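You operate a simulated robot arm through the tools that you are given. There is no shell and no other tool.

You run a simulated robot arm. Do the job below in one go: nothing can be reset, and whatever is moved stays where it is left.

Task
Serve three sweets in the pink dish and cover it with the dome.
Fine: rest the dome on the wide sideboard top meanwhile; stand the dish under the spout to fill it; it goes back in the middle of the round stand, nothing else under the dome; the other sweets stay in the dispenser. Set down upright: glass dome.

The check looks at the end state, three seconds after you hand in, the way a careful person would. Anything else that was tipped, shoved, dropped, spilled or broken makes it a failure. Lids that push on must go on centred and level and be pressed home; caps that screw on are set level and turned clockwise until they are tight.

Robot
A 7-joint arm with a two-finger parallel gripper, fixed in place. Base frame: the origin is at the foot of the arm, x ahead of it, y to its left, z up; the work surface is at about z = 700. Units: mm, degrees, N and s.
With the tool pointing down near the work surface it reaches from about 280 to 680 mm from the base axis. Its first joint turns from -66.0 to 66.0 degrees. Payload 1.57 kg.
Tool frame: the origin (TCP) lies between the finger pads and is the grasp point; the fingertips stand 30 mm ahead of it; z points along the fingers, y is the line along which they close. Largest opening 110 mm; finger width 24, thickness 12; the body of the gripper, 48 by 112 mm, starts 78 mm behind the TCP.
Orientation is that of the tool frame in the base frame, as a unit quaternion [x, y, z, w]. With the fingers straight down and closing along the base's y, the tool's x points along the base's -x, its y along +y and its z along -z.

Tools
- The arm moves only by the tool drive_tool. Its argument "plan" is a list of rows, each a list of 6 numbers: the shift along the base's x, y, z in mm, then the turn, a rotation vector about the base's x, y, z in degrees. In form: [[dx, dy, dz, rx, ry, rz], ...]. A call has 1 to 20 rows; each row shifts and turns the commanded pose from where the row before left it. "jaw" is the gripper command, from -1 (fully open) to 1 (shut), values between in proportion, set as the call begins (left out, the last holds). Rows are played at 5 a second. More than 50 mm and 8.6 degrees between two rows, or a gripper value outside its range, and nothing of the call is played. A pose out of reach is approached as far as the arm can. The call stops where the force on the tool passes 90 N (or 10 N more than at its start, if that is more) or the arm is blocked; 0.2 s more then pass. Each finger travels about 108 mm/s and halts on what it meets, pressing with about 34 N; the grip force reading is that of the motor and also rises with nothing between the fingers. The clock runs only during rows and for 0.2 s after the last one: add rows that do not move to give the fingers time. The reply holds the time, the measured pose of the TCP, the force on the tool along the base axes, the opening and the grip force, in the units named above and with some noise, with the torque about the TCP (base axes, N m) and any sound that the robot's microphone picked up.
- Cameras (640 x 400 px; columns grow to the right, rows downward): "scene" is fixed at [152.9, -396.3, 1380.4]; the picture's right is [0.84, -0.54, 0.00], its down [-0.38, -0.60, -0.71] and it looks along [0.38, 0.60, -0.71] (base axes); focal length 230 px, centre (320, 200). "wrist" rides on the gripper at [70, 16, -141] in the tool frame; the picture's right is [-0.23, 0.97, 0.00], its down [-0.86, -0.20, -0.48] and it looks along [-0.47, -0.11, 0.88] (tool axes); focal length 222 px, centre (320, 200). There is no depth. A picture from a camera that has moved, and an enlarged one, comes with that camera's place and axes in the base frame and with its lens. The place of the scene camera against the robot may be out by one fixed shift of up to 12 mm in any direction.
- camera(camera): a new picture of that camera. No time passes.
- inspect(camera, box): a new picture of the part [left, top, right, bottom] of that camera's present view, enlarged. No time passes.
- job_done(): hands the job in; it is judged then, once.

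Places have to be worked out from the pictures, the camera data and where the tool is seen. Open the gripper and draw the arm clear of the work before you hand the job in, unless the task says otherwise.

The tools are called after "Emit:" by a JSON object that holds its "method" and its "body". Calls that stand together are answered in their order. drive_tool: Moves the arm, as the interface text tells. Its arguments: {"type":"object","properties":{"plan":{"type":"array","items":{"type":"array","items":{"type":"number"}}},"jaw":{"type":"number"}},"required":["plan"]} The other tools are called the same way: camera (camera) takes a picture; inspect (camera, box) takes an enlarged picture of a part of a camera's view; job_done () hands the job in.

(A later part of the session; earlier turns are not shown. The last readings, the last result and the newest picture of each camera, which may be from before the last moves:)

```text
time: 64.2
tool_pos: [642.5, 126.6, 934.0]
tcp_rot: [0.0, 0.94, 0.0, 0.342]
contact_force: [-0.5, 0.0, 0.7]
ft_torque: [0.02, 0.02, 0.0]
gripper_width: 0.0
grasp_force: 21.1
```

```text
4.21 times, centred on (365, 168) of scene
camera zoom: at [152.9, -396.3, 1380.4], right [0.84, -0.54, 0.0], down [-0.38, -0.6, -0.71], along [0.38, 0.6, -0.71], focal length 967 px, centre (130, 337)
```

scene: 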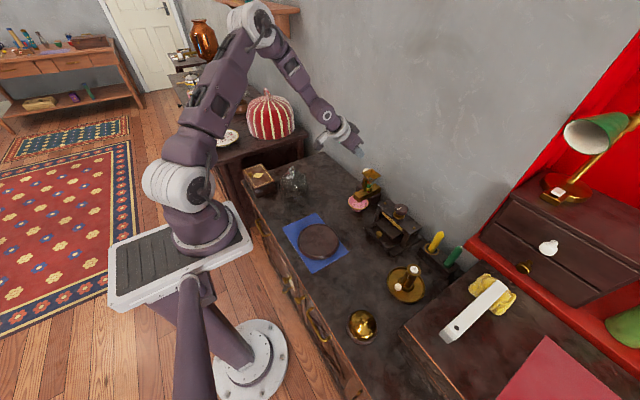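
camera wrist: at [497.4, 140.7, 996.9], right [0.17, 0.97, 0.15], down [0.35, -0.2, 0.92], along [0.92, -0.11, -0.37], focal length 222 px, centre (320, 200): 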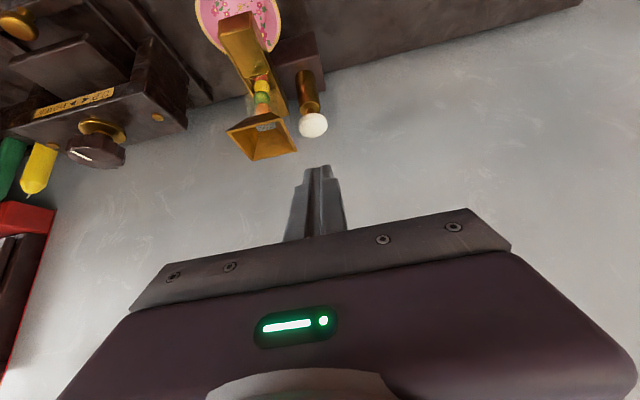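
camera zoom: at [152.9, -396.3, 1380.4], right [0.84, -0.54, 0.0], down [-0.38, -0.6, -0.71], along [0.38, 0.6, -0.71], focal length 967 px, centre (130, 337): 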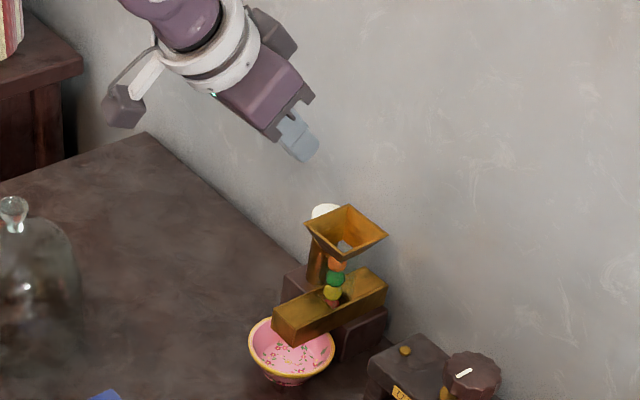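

The button's top is at about (701, 122.5, 824), some 33 mm across. I move the fingertips over it, staying clear of the hopper rim (y ≤ 101).

Emit:
{"method": "drive_tool", "body": {"plan": [[15, -0.5, -8, 0, 0, 0], [15, -0.5, -10, 0, 0, 0], [14, -0.5, -15, 0, 0, 0], [0, 0, -20, 0, 0, 0], [0, 0, -15, 0, 0, 0], [0, 0, 0, 0, 0, 0]], "jaw": 1}}

Emit:
{"method": "inspect", "body": {"camera": "wrist", "box": [210, 20, 390, 200]}}

Emit:
{"method": "inspect", "body": {"camera": "scene", "box": [340, 140, 400, 215]}}

```text
time: 65.6
tool_pos: [686.7, 125.5, 866.1]
tcp_rot: [0.0, 0.94, 0.0, 0.342]
contact_force: [-0.5, 0.6, 0.6]
ft_torque: [0.02, 0.0, -0.02]
gripper_width: 0.1
grasp_force: 21.4
```

```text
2.22 times, centred on (300, 110) of wrist
camera zoom: at [541.1, 140.0, 929.2], right [0.17, 0.97, 0.15], down [0.35, -0.2, 0.92], along [0.92, -0.11, -0.37], focal length 494 px, centre (364, 400)
```

zoom: 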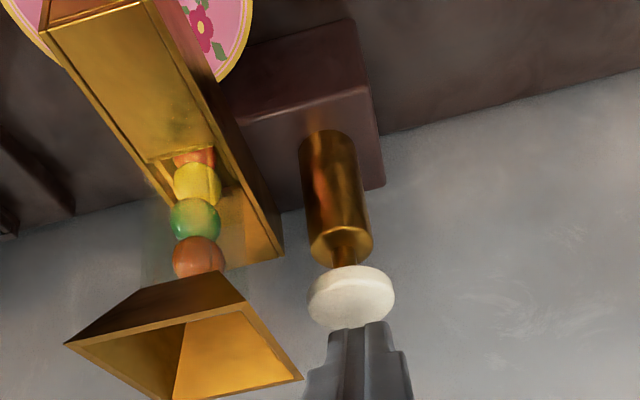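

```text
5.33 times, centred on (370, 178) of scene
camera zoom: at [152.9, -396.3, 1380.4], right [0.84, -0.54, 0.0], down [-0.38, -0.6, -0.71], along [0.38, 0.6, -0.71], focal length 1225 px, centre (53, 320)
```

zoom: 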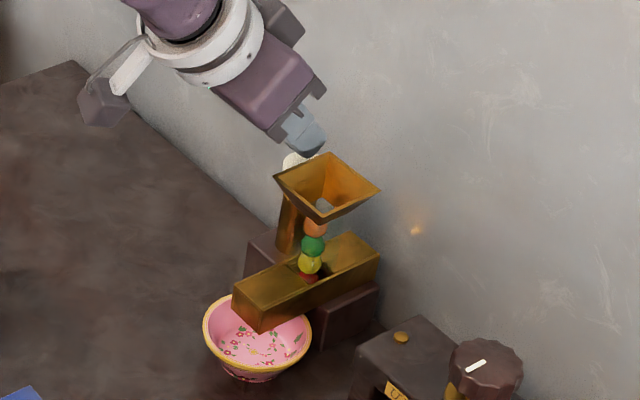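

The fingertips are right above the button, with the hopper clear to the side. I lower in small steps, watching force and sound.

Emit:
{"method": "drive_tool", "body": {"plan": [[0, 0, -3, 0, 0, 0], [0, 0, -3, 0, 0, 0], [0, 0, 0, 0, 0, 0]]}}

Emit:
{"method": "drive_tool", "body": {"plan": [[0, 0, -2, 0, 0, 0], [0, 0, 0, 0, 0, 0]]}}

Emit:
{"method": "drive_tool", "body": {"plan": [[0, 0, -2, 0, 0, 0], [0, 0, 0, 0, 0, 0]]}}

```text
time: 66.4
tool_pos: [686.1, 125.2, 859.9]
tcp_rot: [0.0, 0.94, 0.0, 0.342]
contact_force: [0.7, -0.4, 0.1]
ft_torque: [0.0, 0.02, 0.0]
gripper_width: 0.0
grasp_force: 21.1
```

```text
time: 67.0
tool_pos: [686.8, 125.5, 857.8]
tcp_rot: [0.0, 0.939, 0.0, 0.343]
contact_force: [-0.7, 0.6, 0.0]
ft_torque: [0.01, 0.02, 0.02]
gripper_width: 0.0
grasp_force: 21.1
```

```text
time: 67.6
tool_pos: [685.6, 124.2, 855.4]
tcp_rot: [0.0, 0.94, -0.001, 0.342]
contact_force: [-0.1, 0.7, 2.6]
ft_torque: [0.0, 0.0, 0.02]
gripper_width: 0.0
grasp_force: 21.6
```

First contact at z≈855.5 (2.6 N). I press on in 2 mm steps.

Emit:
{"method": "drive_tool", "body": {"plan": [[0, 0, -2, 0, 0, 0], [0, 0, 0, 0, 0, 0]]}}

Emit:
{"method": "drive_tool", "body": {"plan": [[0, 0, -2, 0, 0, 0], [0, 0, 0, 0, 0, 0]]}}

Emit:
{"method": "inspect", "body": {"camera": "wrist", "box": [210, 20, 390, 200]}}

```text
time: 68.2
tool_pos: [685.3, 125.5, 853.6]
tcp_rot: [0.0, 0.94, 0.0, 0.342]
contact_force: [0.4, 0.5, 2.1]
ft_torque: [0.01, 0.03, 0.03]
gripper_width: 0.0
grasp_force: 21.0
```

```text
time: 68.8
tool_pos: [686.2, 123.5, 851.6]
tcp_rot: [0.0, 0.94, -0.001, 0.342]
contact_force: [-1.0, 0.3, 1.6]
ft_torque: [0.03, -0.02, 0.02]
gripper_width: 0.0
grasp_force: 21.7
```

```text
2.22 times, centred on (300, 110) of wrist
camera zoom: at [541.1, 139.7, 915.1], right [0.17, 0.97, 0.15], down [0.35, -0.2, 0.92], along [0.92, -0.11, -0.37], focal length 494 px, centre (364, 400)
```

zoom: 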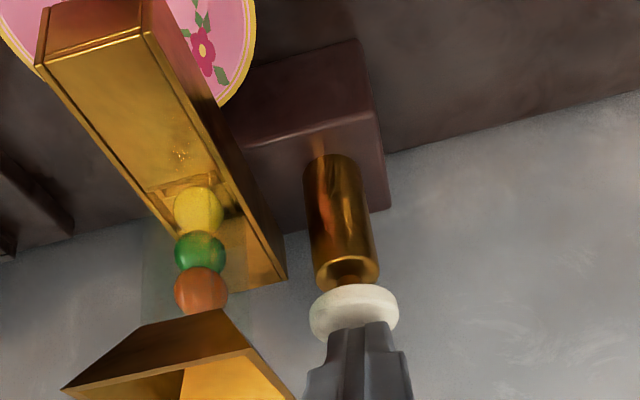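

The button goes down under a light spring and the red sweet has left the slot, so the shuttle is moving. I continue pressing.

Emit:
{"method": "drive_tool", "body": {"plan": [[0, 0, -2, 0, 0, 0], [0, 0, 0, 0, 0, 0]]}}

Emit:
{"method": "drive_tool", "body": {"plan": [[0, 0, -2, 0, 0, 0], [0, 0, 0, 0, 0, 0]]}}

Emit:
{"method": "inspect", "body": {"camera": "wrist", "box": [210, 20, 390, 200]}}

Emit:
{"method": "inspect", "body": {"camera": "scene", "box": [350, 170, 395, 215]}}

```text
time: 69.4
tool_pos: [686.5, 124.5, 850.9]
tcp_rot: [0.001, 0.94, -0.001, 0.342]
contact_force: [-1.3, 0.8, 3.3]
ft_torque: [0.02, -0.01, -0.05]
gripper_width: 0.0
grasp_force: 21.3
```

```text
time: 70.0
tool_pos: [686.2, 124.2, 847.4]
tcp_rot: [0.0, 0.94, 0.0, 0.342]
contact_force: [0.2, 1.0, 3.3]
ft_torque: [-0.03, -0.02, 0.0]
gripper_width: 0.2
grasp_force: 21.1
heard: click
```

```text
2.22 times, centred on (300, 110) of wrist
camera zoom: at [541.1, 139.6, 911.2], right [0.17, 0.97, 0.15], down [0.35, -0.2, 0.92], along [0.92, -0.11, -0.37], focal length 494 px, centre (364, 400)
```

zoom: 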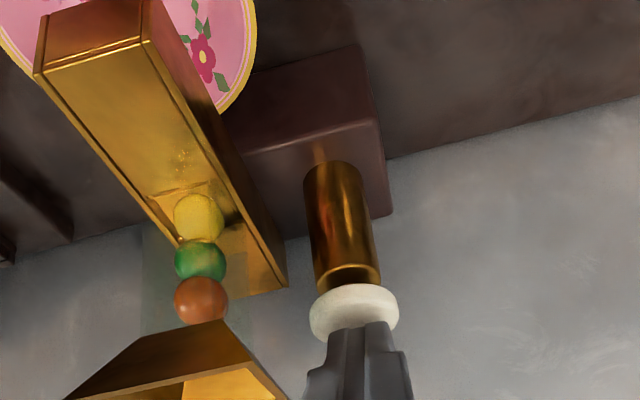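

```text
8.89 times, centred on (372, 192) of scene
camera zoom: at [152.8, -396.3, 1380.4], right [0.84, -0.54, 0.0], down [-0.38, -0.6, -0.71], along [0.38, 0.6, -0.71], focal length 2042 px, centre (-147, 267)
```

zoom: 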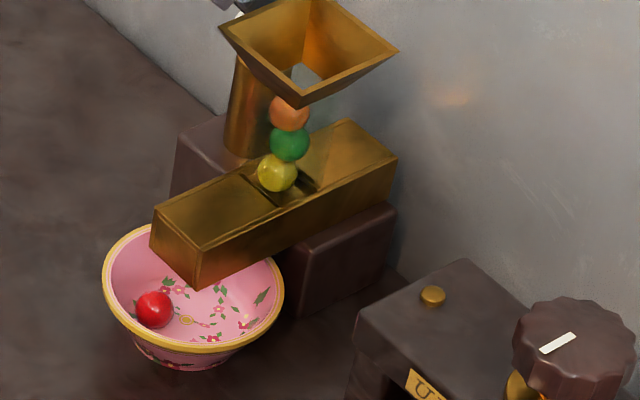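

A click, and the red sweet lies in the dish: one served. I release the button fully so the next sweet can load.

Emit:
{"method": "drive_tool", "body": {"plan": [[0, 0, 3, 0, 0, 0], [0, 0, 4, 0, 0, 0], [0, 0, 4, 0, 0, 0], [0, 0, 4, 0, 0, 0], [0, 0, 0, 0, 0, 0], [0, 0, 0, 0, 0, 0], [0, 0, 0, 0, 0, 0]]}}

Emit:
{"method": "inspect", "body": {"camera": "wrist", "box": [210, 20, 390, 200]}}

Emit:
{"method": "inspect", "body": {"camera": "scene", "box": [350, 170, 395, 215]}}

```text
time: 71.6
tool_pos: [685.5, 124.2, 862.8]
tcp_rot: [0.0, 0.94, 0.0, 0.341]
contact_force: [0.7, -0.2, -0.5]
ft_torque: [0.01, 0.0, -0.04]
gripper_width: 0.1
grasp_force: 21.4
```

```text
2.22 times, centred on (300, 110) of wrist
camera zoom: at [540.9, 139.9, 925.7], right [0.17, 0.97, 0.15], down [0.35, -0.2, 0.92], along [0.92, -0.11, -0.37], focal length 494 px, centre (364, 400)
```

zoom: 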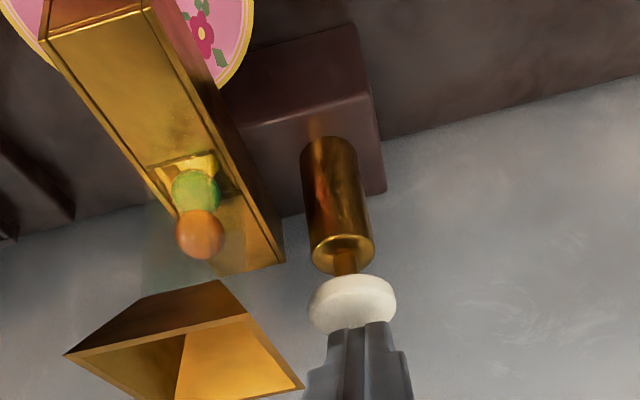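

```text
8.89 times, centred on (372, 192) of scene
camera zoom: at [152.9, -396.3, 1380.4], right [0.84, -0.54, 0.0], down [-0.38, -0.6, -0.71], along [0.38, 0.6, -0.71], focal length 2042 px, centre (-147, 267)
```

zoom: 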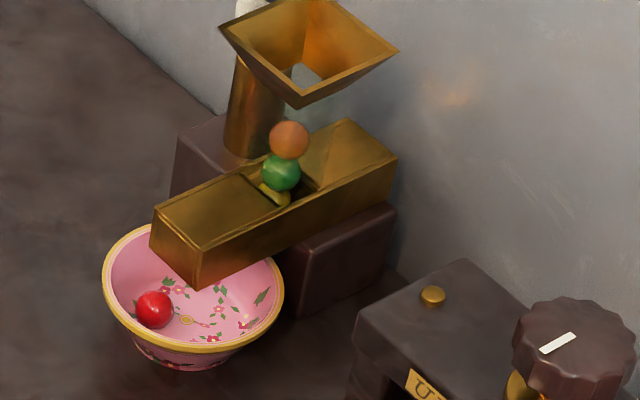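

Yellow has dropped into the shuttle. I press a second time by the same amount.

Emit:
{"method": "drive_tool", "body": {"plan": [[0, 0, -3, 0, 0, 0], [0, 0, -3, 0, 0, 0], [0, 0, -2, 0, 0, 0], [0, 0, -2, 0, 0, 0], [0, 0, -2, 0, 0, 0], [0, 0, -2, 0, 0, 0], [0, 0, -1, 0, 0, 0], [0, 0, 0, 0, 0, 0]]}}

Emit:
{"method": "inspect", "body": {"camera": "scene", "box": [350, 170, 395, 215]}}

```text
time: 73.4
tool_pos: [685.6, 125.4, 847.3]
tcp_rot: [-0.001, 0.94, 0.0, 0.342]
contact_force: [0.0, -0.4, 3.4]
ft_torque: [0.01, -0.06, 0.0]
gripper_width: 0.0
grasp_force: 21.4
heard: click
```

```text
8.89 times, centred on (372, 192) of scene
camera zoom: at [152.8, -396.3, 1380.4], right [0.84, -0.54, 0.0], down [-0.38, -0.6, -0.71], along [0.38, 0.6, -0.71], focal length 2042 px, centre (-147, 267)
```

zoom: 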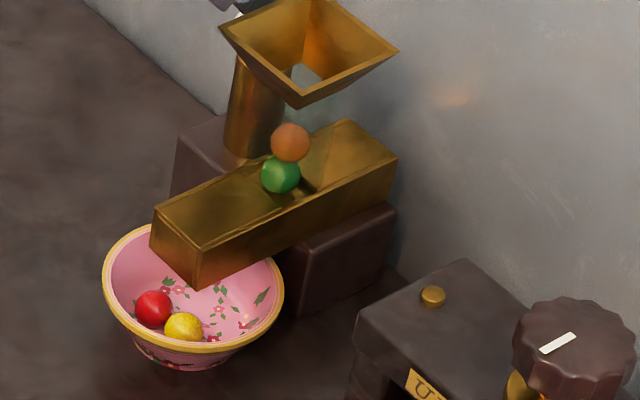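

The second click gave the yellow sweet: two are in the dish. I release the button again.

Emit:
{"method": "drive_tool", "body": {"plan": [[0, 0, 3, 0, 0, 0], [0, 0, 4, 0, 0, 0], [0, 0, 4, 0, 0, 0], [0, 0, 4, 0, 0, 0], [0, 0, 0, 0, 0, 0], [0, 0, 0, 0, 0, 0], [0, 0, 0, 0, 0, 0]]}}

Emit:
{"method": "inspect", "body": {"camera": "scene", "box": [350, 170, 395, 215]}}

```text
time: 75.0
tool_pos: [685.9, 125.2, 862.9]
tcp_rot: [0.0, 0.94, -0.001, 0.342]
contact_force: [0.1, 0.3, -0.8]
ft_torque: [0.0, 0.02, 0.0]
gripper_width: 0.1
grasp_force: 21.1
```

```text
8.89 times, centred on (372, 192) of scene
camera zoom: at [152.9, -396.3, 1380.4], right [0.84, -0.54, 0.0], down [-0.38, -0.6, -0.71], along [0.38, 0.6, -0.71], focal length 2042 px, centre (-147, 267)
```

zoom: 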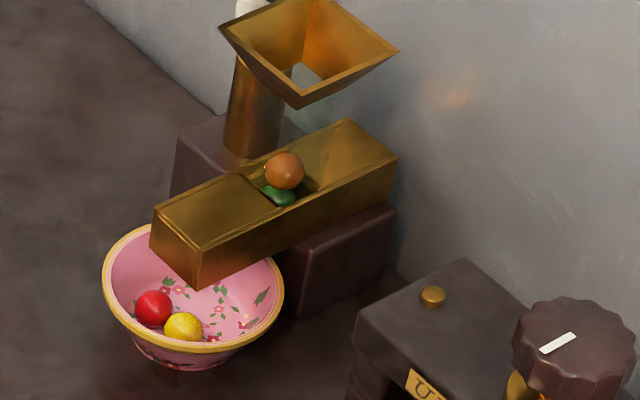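

The green sweet is loaded. I press the third and last time.

Emit:
{"method": "drive_tool", "body": {"plan": [[0, 0, -3, 0, 0, 0], [0, 0, -3, 0, 0, 0], [0, 0, -2, 0, 0, 0], [0, 0, -2, 0, 0, 0], [0, 0, -2, 0, 0, 0], [0, 0, -2, 0, 0, 0], [0, 0, -1, 0, 0, 0], [0, 0, 0, 0, 0, 0]]}}

Emit:
{"method": "inspect", "body": {"camera": "scene", "box": [350, 170, 395, 215]}}

```text
time: 76.8
tool_pos: [685.9, 123.8, 847.2]
tcp_rot: [0.0, 0.94, 0.0, 0.342]
contact_force: [-0.3, 1.2, 2.9]
ft_torque: [0.02, 0.01, -0.01]
gripper_width: 0.1
grasp_force: 21.3
heard: click
```

```text
8.89 times, centred on (372, 192) of scene
camera zoom: at [152.8, -396.3, 1380.4], right [0.84, -0.54, 0.0], down [-0.38, -0.6, -0.71], along [0.38, 0.6, -0.71], focal length 2042 px, centre (-147, 267)
```

zoom: 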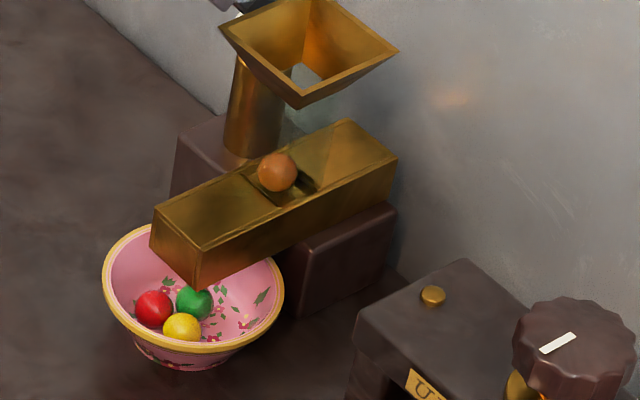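

Red, yellow and green are all in the dish and the orange one stays in the dispenser. I release the button and withdraw up and back.

Emit:
{"method": "drive_tool", "body": {"plan": [[0, 0, 3, 0, 0, 0], [0, 0, 4, 0, 0, 0], [0, 0, 6, 0, 0, 0], [0, 0, 12, 0, 0, 0], [0, 0, 20, 0, 0, 0], [-10, 0, 25, 0, 0, 0], [-35, 0, 15, 0, 0, 0], [-40, -10, 0, 0, 2, 0], [-40, -12, 0, 0, 2, 0], [-30, -15, -10, 0, 2, 0], [-15, -13, -30, 0, 2, 0], [0, 0, -20, 0, 2, 0], [0, 0, 0, 0, 0, 0]]}}

Emit:
{"method": "camera", "body": {"camera": "wrist"}}

Emit:
{"method": "camera", "body": {"camera": "scene"}}

```text
time: 79.6
tool_pos: [516.3, 74.8, 873.4]
tcp_rot: [0.0, 0.966, 0.0, 0.258]
contact_force: [-0.4, -0.5, 1.1]
ft_torque: [0.02, -0.03, -0.02]
gripper_width: 0.0
grasp_force: 21.3
```

```text
taken
camera wrist: at [384.8, 90.1, 960.7], right [0.2, 0.97, 0.11], down [0.5, -0.2, 0.84], along [0.84, -0.11, -0.53], focal length 222 px, centre (320, 200)
```

wrist: 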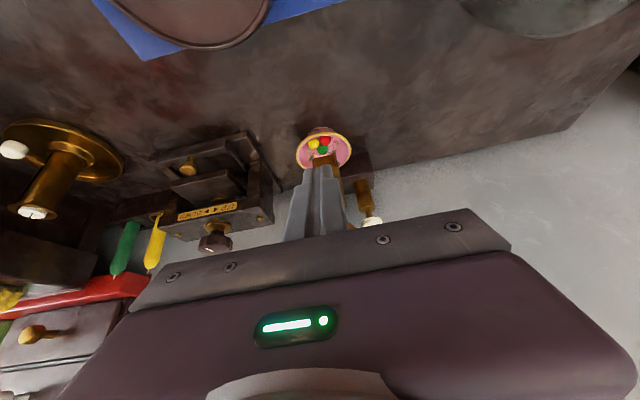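

```text
taken
```

scene: 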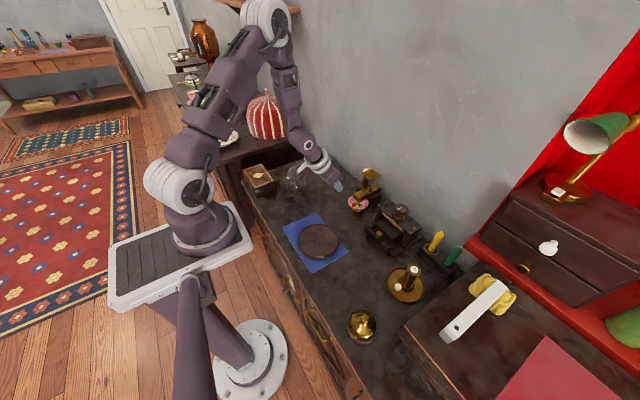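

I open the jaws and retrace my exit path so the fingers straddle the dish again under the chute.

Emit:
{"method": "drive_tool", "body": {"plan": [[-7, -0.4, -14, 0, 0, 0], [-7, 0, -14, 0, 0, 0], [0, 0, -40, 0, 0, 0], [10, 0, -18, 0, 0, 0], [10, 0, -17, 0, 0, 0], [10, 0, -10, 0, 0, 0], [10, 0, -8, 0, 0, 0], [0, 0, 0, 0, 0, 0]], "jaw": -0.75}}

Emit:
{"method": "inspect", "body": {"camera": "wrist", "box": [220, 60, 420, 240]}}

Emit:
{"method": "inspect", "body": {"camera": "scene", "box": [335, 155, 405, 225]}}

```text
time: 81.4
tool_pos: [542.7, 73.4, 750.9]
tcp_rot: [0.0, 0.966, 0.0, 0.258]
contact_force: [-0.2, -0.5, 0.5]
ft_torque: [-0.01, 0.02, 0.01]
gripper_width: 96.2
grasp_force: 0.1
```

```text
2.22 times, centred on (320, 150) of wrist
camera zoom: at [410.4, 89.2, 838.5], right [0.2, 0.97, 0.11], down [0.5, -0.2, 0.84], along [0.84, -0.11, -0.53], focal length 494 px, centre (320, 311)
```

zoom: 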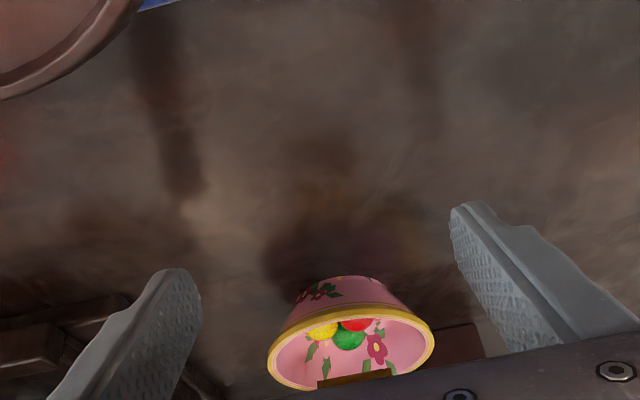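

```text
5.71 times, centred on (370, 190) of scene
camera zoom: at [152.9, -396.3, 1380.4], right [0.84, -0.54, 0.0], down [-0.38, -0.6, -0.71], along [0.38, 0.6, -0.71], focal length 1313 px, centre (34, 257)
```

zoom: 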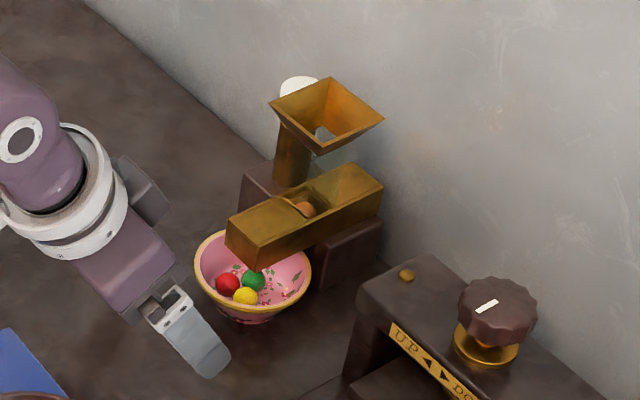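

The dish centre is at about y = 74.3, well between the open fingers. I glide forward to grip position.

Emit:
{"method": "drive_tool", "body": {"plan": [[15, 0.1, -4, 0, 0, 0], [18, 0.1, -4, 0, 0, 0], [18, 0.1, -3, 0, 0, 0], [15, 0.1, -2, 0, 0, 0], [11, 0.1, -0.5, 0, 0, 0], [6, 0, 0, 0, 0, 0], [0, 0, 0, 0, 0, 0]], "jaw": -0.75}}

Emit:
{"method": "inspect", "body": {"camera": "wrist", "box": [220, 80, 420, 260]}}

Emit:
{"method": "inspect", "body": {"camera": "scene", "box": [335, 155, 405, 225]}}

```text
time: 83.0
tool_pos: [625.7, 75.7, 739.2]
tcp_rot: [0.001, 0.966, -0.001, 0.259]
contact_force: [0.0, 0.1, 0.0]
ft_torque: [-0.01, 0.0, -0.02]
gripper_width: 96.5
grasp_force: 0.1
```

```text
2.22 times, centred on (320, 170) of wrist
camera zoom: at [493.4, 90.2, 825.4], right [0.2, 0.97, 0.11], down [0.5, -0.2, 0.84], along [0.84, -0.11, -0.53], focal length 494 px, centre (320, 267)
```

zoom: 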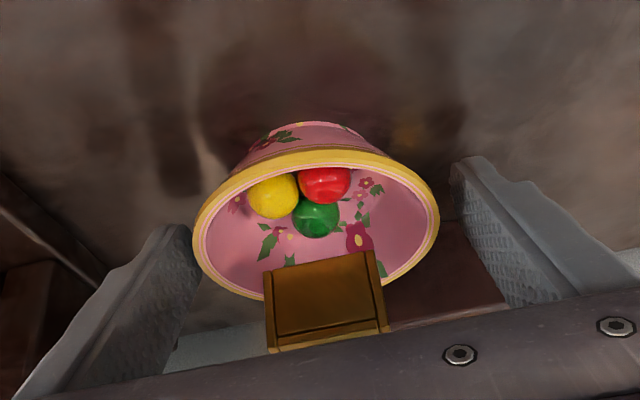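

```text
5.71 times, centred on (370, 190) of scene
camera zoom: at [152.9, -396.3, 1380.4], right [0.84, -0.54, 0.0], down [-0.38, -0.6, -0.71], along [0.38, 0.6, -0.71], focal length 1313 px, centre (34, 257)
```

zoom: 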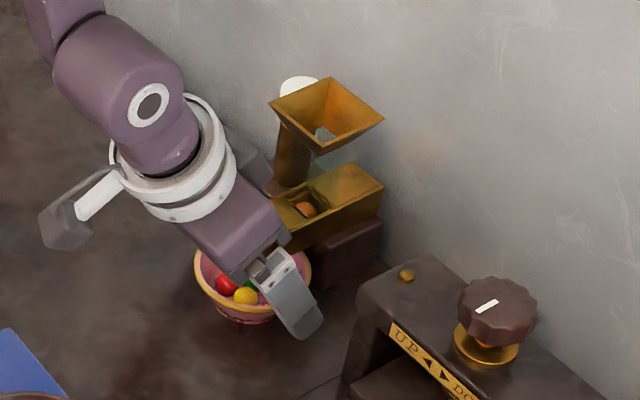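

Alignment is good to about a millimetre; I shift −0.8 mm in y and close on the rim.

Emit:
{"method": "drive_tool", "body": {"plan": [[0, -0.8, 0, 0, 0, 0], [0, 0, 0, 0, 0, 0]], "jaw": -0.75}}

Emit:
{"method": "drive_tool", "body": {"plan": [[0, 0, 0, 0, 0, 0], [0, 0, 0, 0, 0, 0], [0, 0, 0, 0, 0, 0], [0, 0, 0, 0, 0, 0]], "jaw": 1}}

Emit:
{"method": "inspect", "body": {"camera": "wrist", "box": [220, 80, 420, 260]}}

```text
time: 83.6
tool_pos: [625.4, 74.0, 737.9]
tcp_rot: [0.0, 0.966, 0.0, 0.259]
contact_force: [1.2, 0.0, -1.2]
ft_torque: [0.0, -0.01, 0.01]
gripper_width: 96.4
grasp_force: 0.0
```

```text
time: 84.6
tool_pos: [625.4, 74.1, 738.3]
tcp_rot: [0.0, 0.966, -0.001, 0.259]
contact_force: [0.0, -0.6, -0.7]
ft_torque: [-0.03, 0.04, -0.01]
gripper_width: 79.7
grasp_force: 34.3
```

```text
2.22 times, centred on (320, 170) of wrist
camera zoom: at [493.0, 89.4, 825.5], right [0.2, 0.97, 0.11], down [0.5, -0.2, 0.84], along [0.84, -0.11, -0.53], focal length 494 px, centre (320, 267)
```

zoom: 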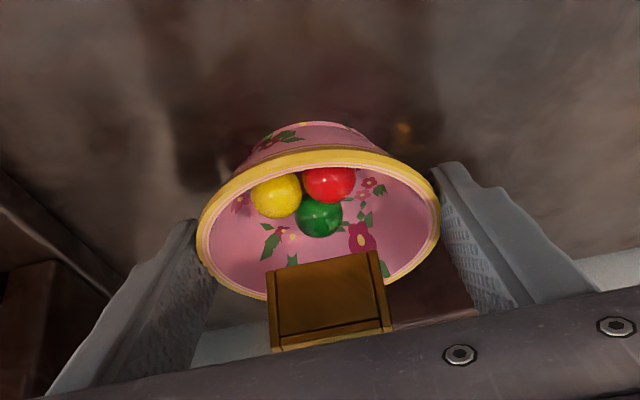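

Gripped at 79.7 mm. I lift 5 mm and draw the dish back slowly from under the chute to x≈570.

Emit:
{"method": "drive_tool", "body": {"plan": [[0, 0, 1, 0, 0, 0], [0, 0, 2, 0, 0, 0], [0, 0, 2, 0, 0, 0], [-2, 0, 0, 0, 0, 0], [-4, 0, 0, 0, 0, 0], [-6, 0, 0, 0, 0, 0], [-8, 0, 0, 0, 0, 0], [-8, 0, 0, 0, 0, 0], [-8, 0, 0, 0, 0, 0], [-8, 0, 0, 0, 0, 0], [-7, 0, 0, 0, 0, 0], [-5, 0, 0, 0, 0, 0], [-3, 0, 0, 0, 0, 0], [-1, 0, 0, 0, 0, 0], [0, 0, 0, 0, 0, 0]]}}

Emit:
{"method": "inspect", "body": {"camera": "wrist", "box": [220, 80, 420, 260]}}

Emit:
{"method": "inspect", "body": {"camera": "scene", "box": [325, 155, 405, 235]}}

```text
time: 87.8
tool_pos: [564.7, 74.3, 743.1]
tcp_rot: [0.0, 0.966, 0.0, 0.259]
contact_force: [0.1, -0.2, -0.5]
ft_torque: [-0.01, -0.02, 0.01]
gripper_width: 79.8
grasp_force: 34.0
```

```text
2.22 times, centred on (320, 170) of wrist
camera zoom: at [433.0, 89.1, 830.8], right [0.2, 0.97, 0.11], down [0.5, -0.2, 0.84], along [0.84, -0.11, -0.53], focal length 494 px, centre (320, 267)
```

zoom: 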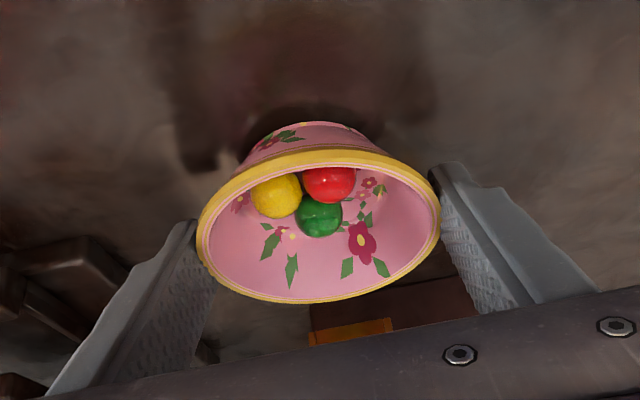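

```text
5.00 times, centred on (365, 195) of scene
camera zoom: at [152.9, -396.3, 1380.4], right [0.84, -0.54, 0.0], down [-0.38, -0.6, -0.71], along [0.38, 0.6, -0.71], focal length 1149 px, centre (95, 225)
```

zoom: 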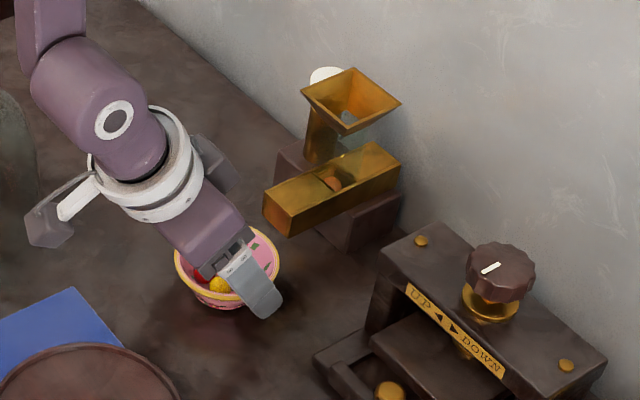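

All three sweets ride in the dish. I set it down here to take it again with the tool straight down.

Emit:
{"method": "drive_tool", "body": {"plan": [[0, 0, -2, 0, 0, 0], [0, 0, -1, 0, 0, 0], [0, 0, -1, 0, 0, 0], [0, 0, 0, 0, 0, 0]]}}

Emit:
{"method": "drive_tool", "body": {"plan": [[0, 0, -0.7, 0, 0, 0], [0, 0, 0, 0, 0, 0]]}}

Emit:
{"method": "drive_tool", "body": {"plan": [[0, 0, -0.7, 0, 0, 0], [0, 0, 0, 0, 0, 0]]}}

```text
time: 88.8
tool_pos: [564.8, 73.6, 737.6]
tcp_rot: [0.0, 0.966, 0.0, 0.258]
contact_force: [-0.1, 0.0, -1.3]
ft_torque: [0.0, 0.04, -0.02]
gripper_width: 80.2
grasp_force: 33.5
```

```text
time: 89.4
tool_pos: [566.1, 74.2, 739.0]
tcp_rot: [0.0, 0.966, 0.0, 0.258]
contact_force: [0.0, 0.1, -0.6]
ft_torque: [0.01, -0.04, 0.01]
gripper_width: 79.7
grasp_force: 34.3
```

```text
time: 90.0
tool_pos: [565.8, 74.5, 737.7]
tcp_rot: [0.001, 0.966, 0.0, 0.259]
contact_force: [-2.4, -0.4, 8.2]
ft_torque: [-0.07, 0.05, -0.05]
gripper_width: 80.1
grasp_force: 34.1
```

The dish is down (8 N contact). I open, back out along −x and up, then straighten the tool.

Emit:
{"method": "drive_tool", "body": {"plan": [[0, 0, 0, 0, 0, 0], [0, 0, 0, 0, 0, 0], [0, 0, 0, 0, 0, 0]], "jaw": -0.75}}

Emit:
{"method": "drive_tool", "body": {"plan": [[-4, 0, 8, 0, 0, 0], [-9, 0, 18, 0, 0, 0], [-15, 0, 30, 0, 0, 0], [-15, 0, 35, 0, 0, 0], [10, 0, 20, 0, 6, 0], [15, 0, 0, 0, 6, 0], [15, 0, 0, 0, 6, 0], [7, 0, 0, 0, 6, 0], [0, 0, 0, 0, 6, 0], [0, 0, 0, 0, 0, 0]], "jaw": -0.75}}

Emit:
{"method": "inspect", "body": {"camera": "wrist", "box": [220, 60, 420, 240]}}

Emit:
{"method": "camera", "body": {"camera": "scene"}}

```text
time: 90.8
tool_pos: [564.9, 73.0, 738.2]
tcp_rot: [0.0, 0.966, 0.0, 0.258]
contact_force: [0.2, 0.5, 0.6]
ft_torque: [-0.01, 0.03, 0.02]
gripper_width: 96.4
grasp_force: 0.0
```

```text
time: 93.0
tool_pos: [568.9, 74.3, 848.7]
tcp_rot: [0.0, 1.0, 0.0, -0.001]
contact_force: [0.0, -0.2, 0.0]
ft_torque: [0.02, 0.02, -0.04]
gripper_width: 96.2
grasp_force: 0.0
```

```text
2.22 times, centred on (320, 150) of wrist
camera zoom: at [498.4, 89.1, 989.8], right [0.23, 0.97, 0.0], down [0.86, -0.2, 0.48], along [0.46, -0.11, -0.88], focal length 494 px, centre (320, 311)
```

zoom: 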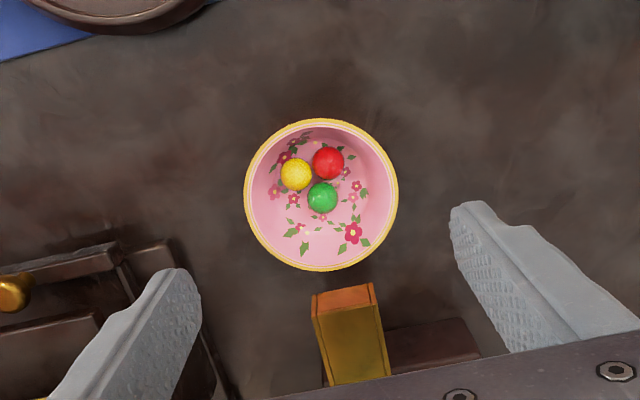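

```text
taken
```

scene: 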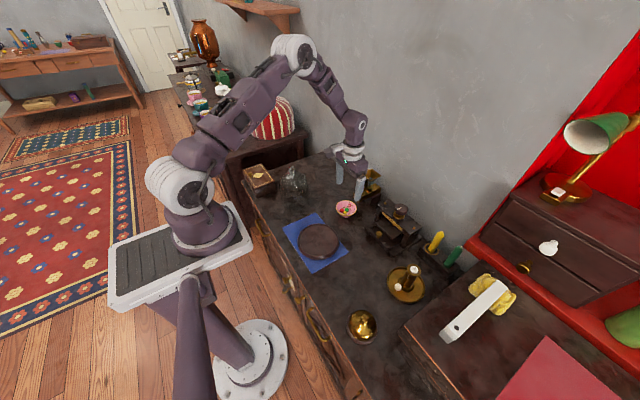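

The dish stands at (571, 73.4) with all three sweets. I descend straight down around it to z≈736 and grip.

Emit:
{"method": "drive_tool", "body": {"plan": [[1.5, -0.3, -25, 0, 0, 0], [0, 0, -30, 0, 0, 0], [0, 0, -28, 0, 0, 0], [0, 0, -18, 0, 0, 0], [0, 0, -8, 0, 0, 0], [0, 0, -3, 0, 0, 0], [0, 0, 0, 0, 0, 0]], "jaw": -0.75}}

Emit:
{"method": "inspect", "body": {"camera": "wrist", "box": [220, 80, 420, 260]}}

```text
time: 94.6
tool_pos: [570.6, 72.8, 736.0]
tcp_rot: [0.0, 1.0, 0.001, -0.001]
contact_force: [0.9, 0.3, 0.0]
ft_torque: [0.02, 0.0, 0.0]
gripper_width: 96.5
grasp_force: 0.1
```

```text
2.22 times, centred on (320, 170) of wrist
camera zoom: at [499.7, 88.6, 877.5], right [0.23, 0.97, 0.0], down [0.86, -0.2, 0.48], along [0.47, -0.11, -0.88], focal length 494 px, centre (320, 267)
```

zoom: 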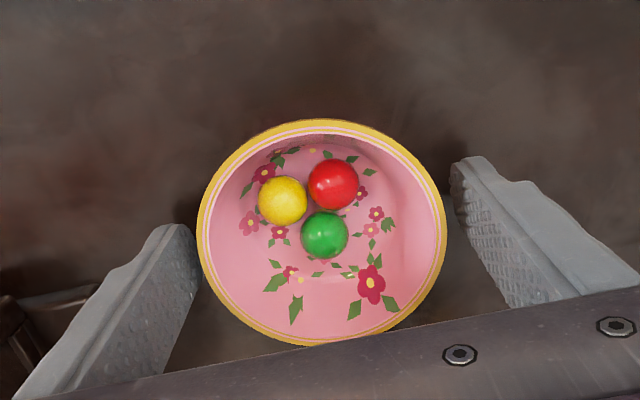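

Well centred. I close the jaws and then lift gently.

Emit:
{"method": "drive_tool", "body": {"plan": [[0, 0, 0, 0, 0, 0], [0, 0, 0, 0, 0, 0], [0, 0, 0, 0, 0, 0], [0, 0, 0, 0, 0, 0]], "jaw": 1}}

Emit:
{"method": "drive_tool", "body": {"plan": [[0, 0, 1, 0, 0, 0], [0, 0, 3, 0, 0, 0], [0, 0, 6, 0, 0, 0], [0, 0, 10, 0, 0, 0], [0, 0, 12, 0, 0, 0], [0, 0, 12, 0, 0, 0], [0, 0, 8, 0, 0, 0], [0, 0, 4, 0, 0, 0], [0, 0, 0, 0, 0, 0]]}}

Emit:
{"method": "inspect", "body": {"camera": "wrist", "box": [220, 80, 420, 260]}}

```text
time: 95.6
tool_pos: [570.0, 72.9, 737.3]
tcp_rot: [-0.001, 1.0, 0.0, -0.001]
contact_force: [0.7, 0.0, -0.3]
ft_torque: [0.0, 0.0, 0.0]
gripper_width: 80.0
grasp_force: 33.6
```

```text
time: 97.6
tool_pos: [569.8, 73.6, 792.8]
tcp_rot: [0.0, 1.0, 0.001, -0.001]
contact_force: [0.4, -0.6, -1.4]
ft_torque: [0.0, 0.0, 0.04]
gripper_width: 80.1
grasp_force: 34.1
```

```text
2.22 times, centred on (320, 170) of wrist
camera zoom: at [499.7, 88.7, 933.9], right [0.23, 0.97, 0.0], down [0.86, -0.2, 0.48], along [0.47, -0.11, -0.88], focal length 494 px, centre (320, 267)
```

zoom: 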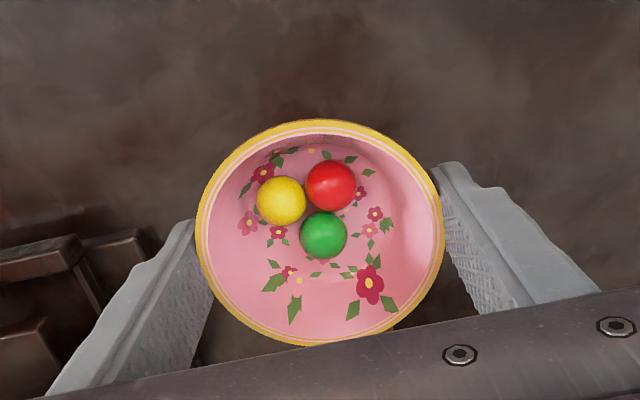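

Sweets are steady in the dish. I carry it smoothly back toward the stand, centre near (401, 12).

Emit:
{"method": "drive_tool", "body": {"plan": [[-4, -1.5, 0, 0, 0, 0], [-9, -3.3, 0, 0, 0, 0], [-14, -5, 0, 0, 0, 0], [-18, -6.5, 0, 0, 0, 0], [-20, -7.2, 0, 0, 0, 0], [-20, -7.2, 0, 0, 0, 0], [-20, -7.2, 0, 0, 0, 0], [-20, -7.2, 0, 0, 0, 0], [-16, -5.8, 0, 0, 0, 0], [-12, -4.3, 0, 0, 0, 0], [-8, -2.9, 0, 0, 0, 0], [-5, -1.8, 0, 0, 0, 0], [-2, -0.9, 0, 0, 0, 0], [-1, -0.5, 0, 0, 0, 0], [0, 0, 0, 0, 0, 0], [0, 0, 0, 0, 0, 0]]}}

Emit:
{"method": "camera", "body": {"camera": "scene"}}

Emit:
{"method": "inspect", "body": {"camera": "wrist", "box": [220, 60, 420, 260]}}

```text
time: 101.0
tool_pos: [401.9, 11.9, 792.5]
tcp_rot: [0.0, 1.0, 0.0, 0.0]
contact_force: [0.1, -0.8, -0.1]
ft_torque: [0.0, -0.02, -0.02]
gripper_width: 79.9
grasp_force: 33.8
```

```text
taken
```

scene: 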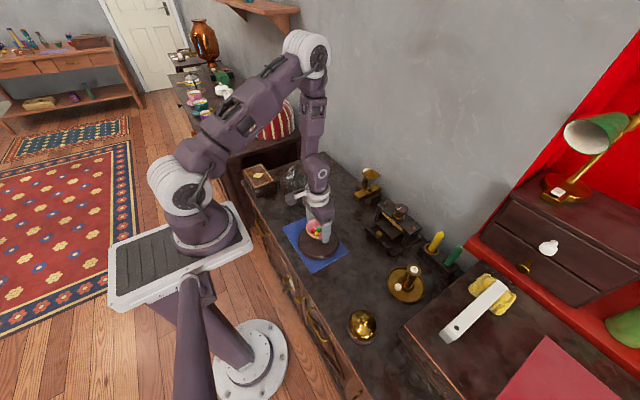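

```text
2.00 times, centred on (320, 160) of wrist
camera zoom: at [331.0, 27.1, 933.7], right [0.23, 0.97, 0.0], down [0.86, -0.2, 0.48], along [0.47, -0.11, -0.88], focal length 444 px, centre (320, 280)
```

zoom: 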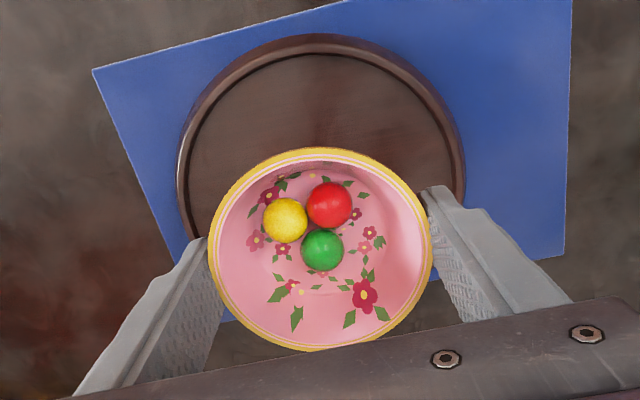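

The dish is above the stand, which I measure centred at about (400, 11.6). I shift −1 mm in x and lower until just above the stand.

Emit:
{"method": "drive_tool", "body": {"plan": [[-1, 0, -4, 0, 0, 0], [0, 0, -8, 0, 0, 0], [0, 0, -10, 0, 0, 0], [0, 0, -7, 0, 0, 0], [0, 0, -4, 0, 0, 0], [0, 0, -1, 0, 0, 0], [0, 0, 0, 0, 0, 0]]}}

Emit:
{"method": "drive_tool", "body": {"plan": [[0, 0, -1, 0, 0, 0], [0, 0, 0, 0, 0, 0]]}}

Emit:
{"method": "drive_tool", "body": {"plan": [[0, 0, -1, 0, 0, 0], [0, 0, 0, 0, 0, 0]]}}

```text
time: 102.6
tool_pos: [402.1, 11.5, 757.7]
tcp_rot: [0.0, 1.0, 0.0, -0.001]
contact_force: [0.1, 0.3, -0.7]
ft_torque: [-0.02, 0.03, -0.01]
gripper_width: 80.0
grasp_force: 34.2
```

```text
time: 103.2
tool_pos: [400.6, 13.3, 758.1]
tcp_rot: [0.0, 1.0, 0.001, 0.0]
contact_force: [0.1, 0.4, -1.0]
ft_torque: [0.0, -0.05, -0.02]
gripper_width: 79.9
grasp_force: 34.5
```

```text
time: 103.8
tool_pos: [400.6, 10.8, 756.9]
tcp_rot: [0.0, 1.0, -0.001, 0.0]
contact_force: [0.7, -0.2, -0.4]
ft_torque: [0.0, 0.0, 0.0]
gripper_width: 80.1
grasp_force: 33.5
```

No contact yet at z≈756.5. I keep stepping down.

Emit:
{"method": "drive_tool", "body": {"plan": [[0, 0, -0.7, 0, 0, 0], [0, 0, 0, 0, 0, 0]]}}

Emit:
{"method": "drive_tool", "body": {"plan": [[0, 0, -0.7, 0, 0, 0], [0, 0, 0, 0, 0, 0]]}}

Emit:
{"method": "drive_tool", "body": {"plan": [[0, 0, -0.5, 0, 0, 0], [0, 0, 0, 0, 0, 0]]}}

```text
time: 104.4
tool_pos: [400.2, 12.2, 755.0]
tcp_rot: [-0.001, 1.0, 0.0, 0.0]
contact_force: [-1.7, 0.4, 18.4]
ft_torque: [0.02, 0.06, 0.07]
gripper_width: 79.7
grasp_force: 33.6
```

```text
time: 105.0
tool_pos: [401.9, 12.0, 755.3]
tcp_rot: [0.0, 1.0, 0.0, 0.0]
contact_force: [-1.9, -0.5, 27.2]
ft_torque: [0.0, 0.02, -0.03]
gripper_width: 79.9
grasp_force: 34.2
```

```text
time: 105.6
tool_pos: [399.9, 11.9, 755.4]
tcp_rot: [0.0, 1.0, 0.0, 0.0]
contact_force: [0.1, -2.4, 27.4]
ft_torque: [-0.06, -0.04, -0.02]
gripper_width: 80.1
grasp_force: 33.5
```

The dish is seated; the preload reached 27 N, so I relax 1 mm and then open the jaws.

Emit:
{"method": "drive_tool", "body": {"plan": [[0, 0, 0.7, 0, 0, 0], [0, 0, 0, 0, 0, 0]]}}

Emit:
{"method": "drive_tool", "body": {"plan": [[0, 0, 0, 0, 0, 0], [0, 0, 0, 0, 0, 0], [0, 0, 0, 0, 0, 0]], "jaw": -0.75}}

Emit:
{"method": "inspect", "body": {"camera": "wrist", "box": [220, 60, 420, 260]}}

Emit:
{"method": "inspect", "body": {"camera": "scene", "box": [285, 195, 355, 265]}}

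```text
time: 106.2
tool_pos: [401.3, 12.1, 755.6]
tcp_rot: [0.0, 1.0, 0.001, -0.002]
contact_force: [-0.6, 0.5, 0.6]
ft_torque: [0.03, -0.04, -0.01]
gripper_width: 80.3
grasp_force: 34.0
```

```text
time: 107.0
tool_pos: [400.4, 13.4, 757.5]
tcp_rot: [0.001, 1.0, 0.0, -0.001]
contact_force: [0.0, -0.3, 0.7]
ft_torque: [0.0, -0.01, -0.03]
gripper_width: 96.3
grasp_force: 0.1
```

```text
2.00 times, centred on (320, 160) of wrist
camera zoom: at [330.3, 27.4, 896.8], right [0.23, 0.97, 0.0], down [0.86, -0.2, 0.48], along [0.47, -0.11, -0.88], focal length 444 px, centre (320, 280)
```

zoom: 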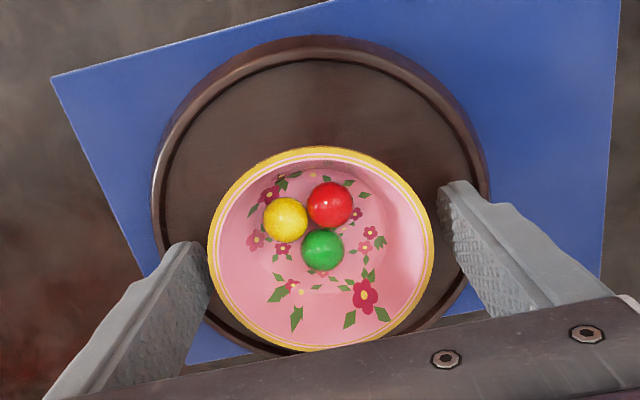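

```text
5.71 times, centred on (320, 230) of scene
camera zoom: at [152.9, -396.3, 1380.4], right [0.84, -0.54, 0.0], down [-0.38, -0.6, -0.71], along [0.38, 0.6, -0.71], focal length 1313 px, centre (320, 29)
```

zoom: 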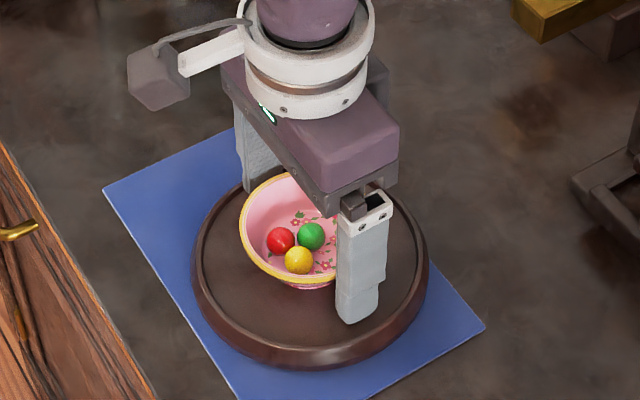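

The dish is back on the stand with three sweets. I rise straight up and check that it is concentric with the stand.

Emit:
{"method": "drive_tool", "body": {"plan": [[0, 0, 10, 0, 0, 0], [0, 0, 25, 0, 0, 0], [0, 0, 40, 0, 0, 0], [0, 0, 45, 0, 0, 0], [0, 0, 45, 0, 0, 0], [-3, 0, 0, 0, 0, 0], [0, 0, 0, 0, 0, 0]], "jaw": -0.75}}

Emit:
{"method": "inspect", "body": {"camera": "wrist", "box": [250, 60, 390, 200]}}

Emit:
{"method": "inspect", "body": {"camera": "scene", "box": [280, 205, 350, 275]}}

```text
time: 108.6
tool_pos: [397.3, 11.8, 920.6]
tcp_rot: [0.0, 1.0, 0.0, -0.001]
contact_force: [-0.3, 0.8, -0.2]
ft_torque: [-0.01, -0.02, 0.02]
gripper_width: 96.3
grasp_force: 0.0
```

```text
2.86 times, centred on (320, 130) of wrist
camera zoom: at [326.9, 27.1, 1061.9], right [0.23, 0.97, 0.0], down [0.86, -0.2, 0.48], along [0.47, -0.11, -0.88], focal length 635 px, centre (320, 400)
```

zoom: 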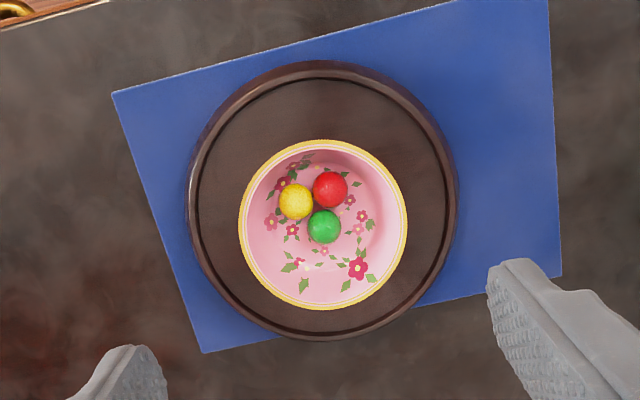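

```text
5.71 times, centred on (315, 240) of scene
camera zoom: at [152.9, -396.3, 1380.4], right [0.84, -0.54, 0.0], down [-0.38, -0.6, -0.71], along [0.38, 0.6, -0.71], focal length 1313 px, centre (349, -29)
```

zoom: 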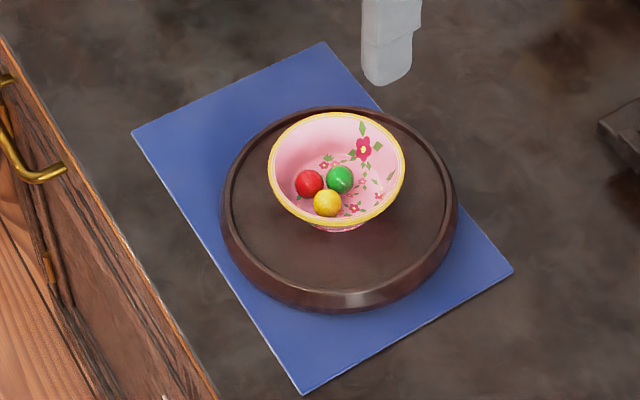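

Compared with the first picture, the dish stands within about 1 mm of its original middle position. Now for the dome: I look closely at its knob before gripping it.

Emit:
{"method": "inspect", "body": {"camera": "scene", "box": [270, 155, 315, 205]}}

Emit:
{"method": "inspect", "body": {"camera": "scene", "box": [282, 158, 306, 182]}}

Emit:
{"method": "camera", "body": {"camera": "wrist"}}

```text
8.00 times, centred on (292, 180) of scene
camera zoom: at [152.9, -396.3, 1380.4], right [0.84, -0.54, 0.0], down [-0.38, -0.6, -0.71], along [0.38, 0.6, -0.71], focal length 1838 px, centre (540, 360)
```

zoom: 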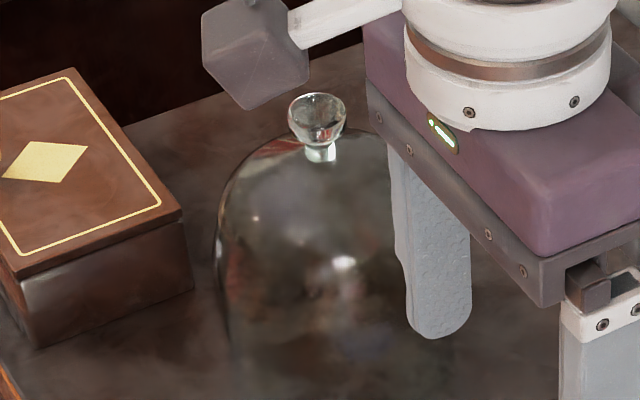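

```text
16.00 times, centred on (294, 170) of scene
camera zoom: at [152.9, -396.3, 1380.4], right [0.84, -0.54, 0.0], down [-0.38, -0.6, -0.71], along [0.38, 0.6, -0.71], focal length 3675 px, centre (736, 680)
```

zoom: 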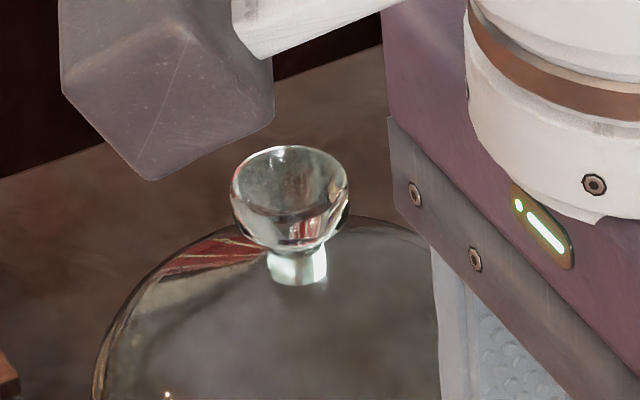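

```text
taken
camera wrist: at [326.9, 27.1, 1061.9], right [0.23, 0.97, 0.0], down [0.86, -0.2, 0.48], along [0.47, -0.11, -0.88], focal length 222 px, centre (320, 200)
```

wrist: 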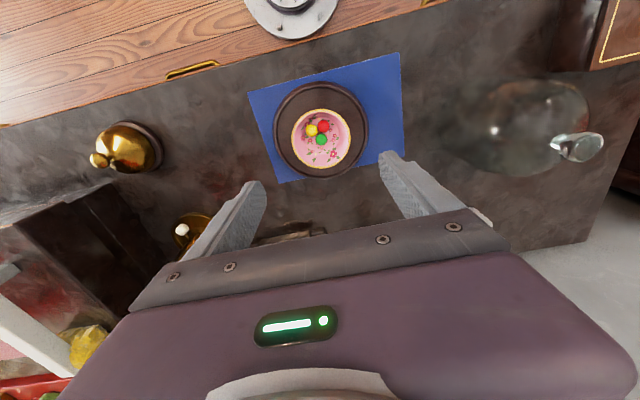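

The knob is a flattened ball about 28 mm wide on a short neck, its top near z≈870 on the desk. I travel over to it at a safe height with the jaws half open.

Emit:
{"method": "drive_tool", "body": {"plan": [[3, 15, 30, 0, 0, 0], [5, 35, 20, 0, 0, 0], [6, 40, 10, 0, 0, 0], [6, 40, 0, 0, 0, 0], [6, 40, 0, 0, 0, 0], [6, 40, 0, 0, 0, 0], [5, 28, 0, 0, 0, 0], [0, 0, 0, 0, 0, 0]], "jaw": -0.3}}

Emit:
{"method": "inspect", "body": {"camera": "wrist", "box": [240, 60, 400, 220]}}

Emit:
{"method": "camera", "body": {"camera": "scene"}}

```text
time: 110.4
tool_pos: [435.0, 252.5, 981.4]
tcp_rot: [0.0, 1.0, 0.0, 0.001]
contact_force: [-0.8, -0.5, 0.1]
ft_torque: [0.01, -0.01, -0.01]
gripper_width: 71.8
grasp_force: 0.0
```

```text
2.50 times, centred on (320, 140) of wrist
camera zoom: at [364.2, 266.3, 1122.6], right [0.23, 0.97, 0.0], down [0.86, -0.2, 0.48], along [0.47, -0.11, -0.88], focal length 555 px, centre (320, 350)
```

zoom: 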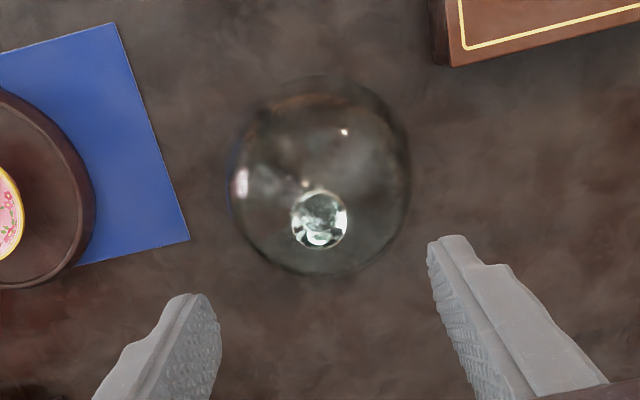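

```text
taken
```

scene: 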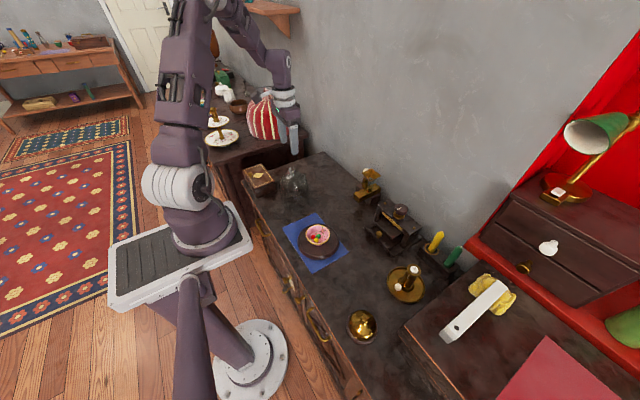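

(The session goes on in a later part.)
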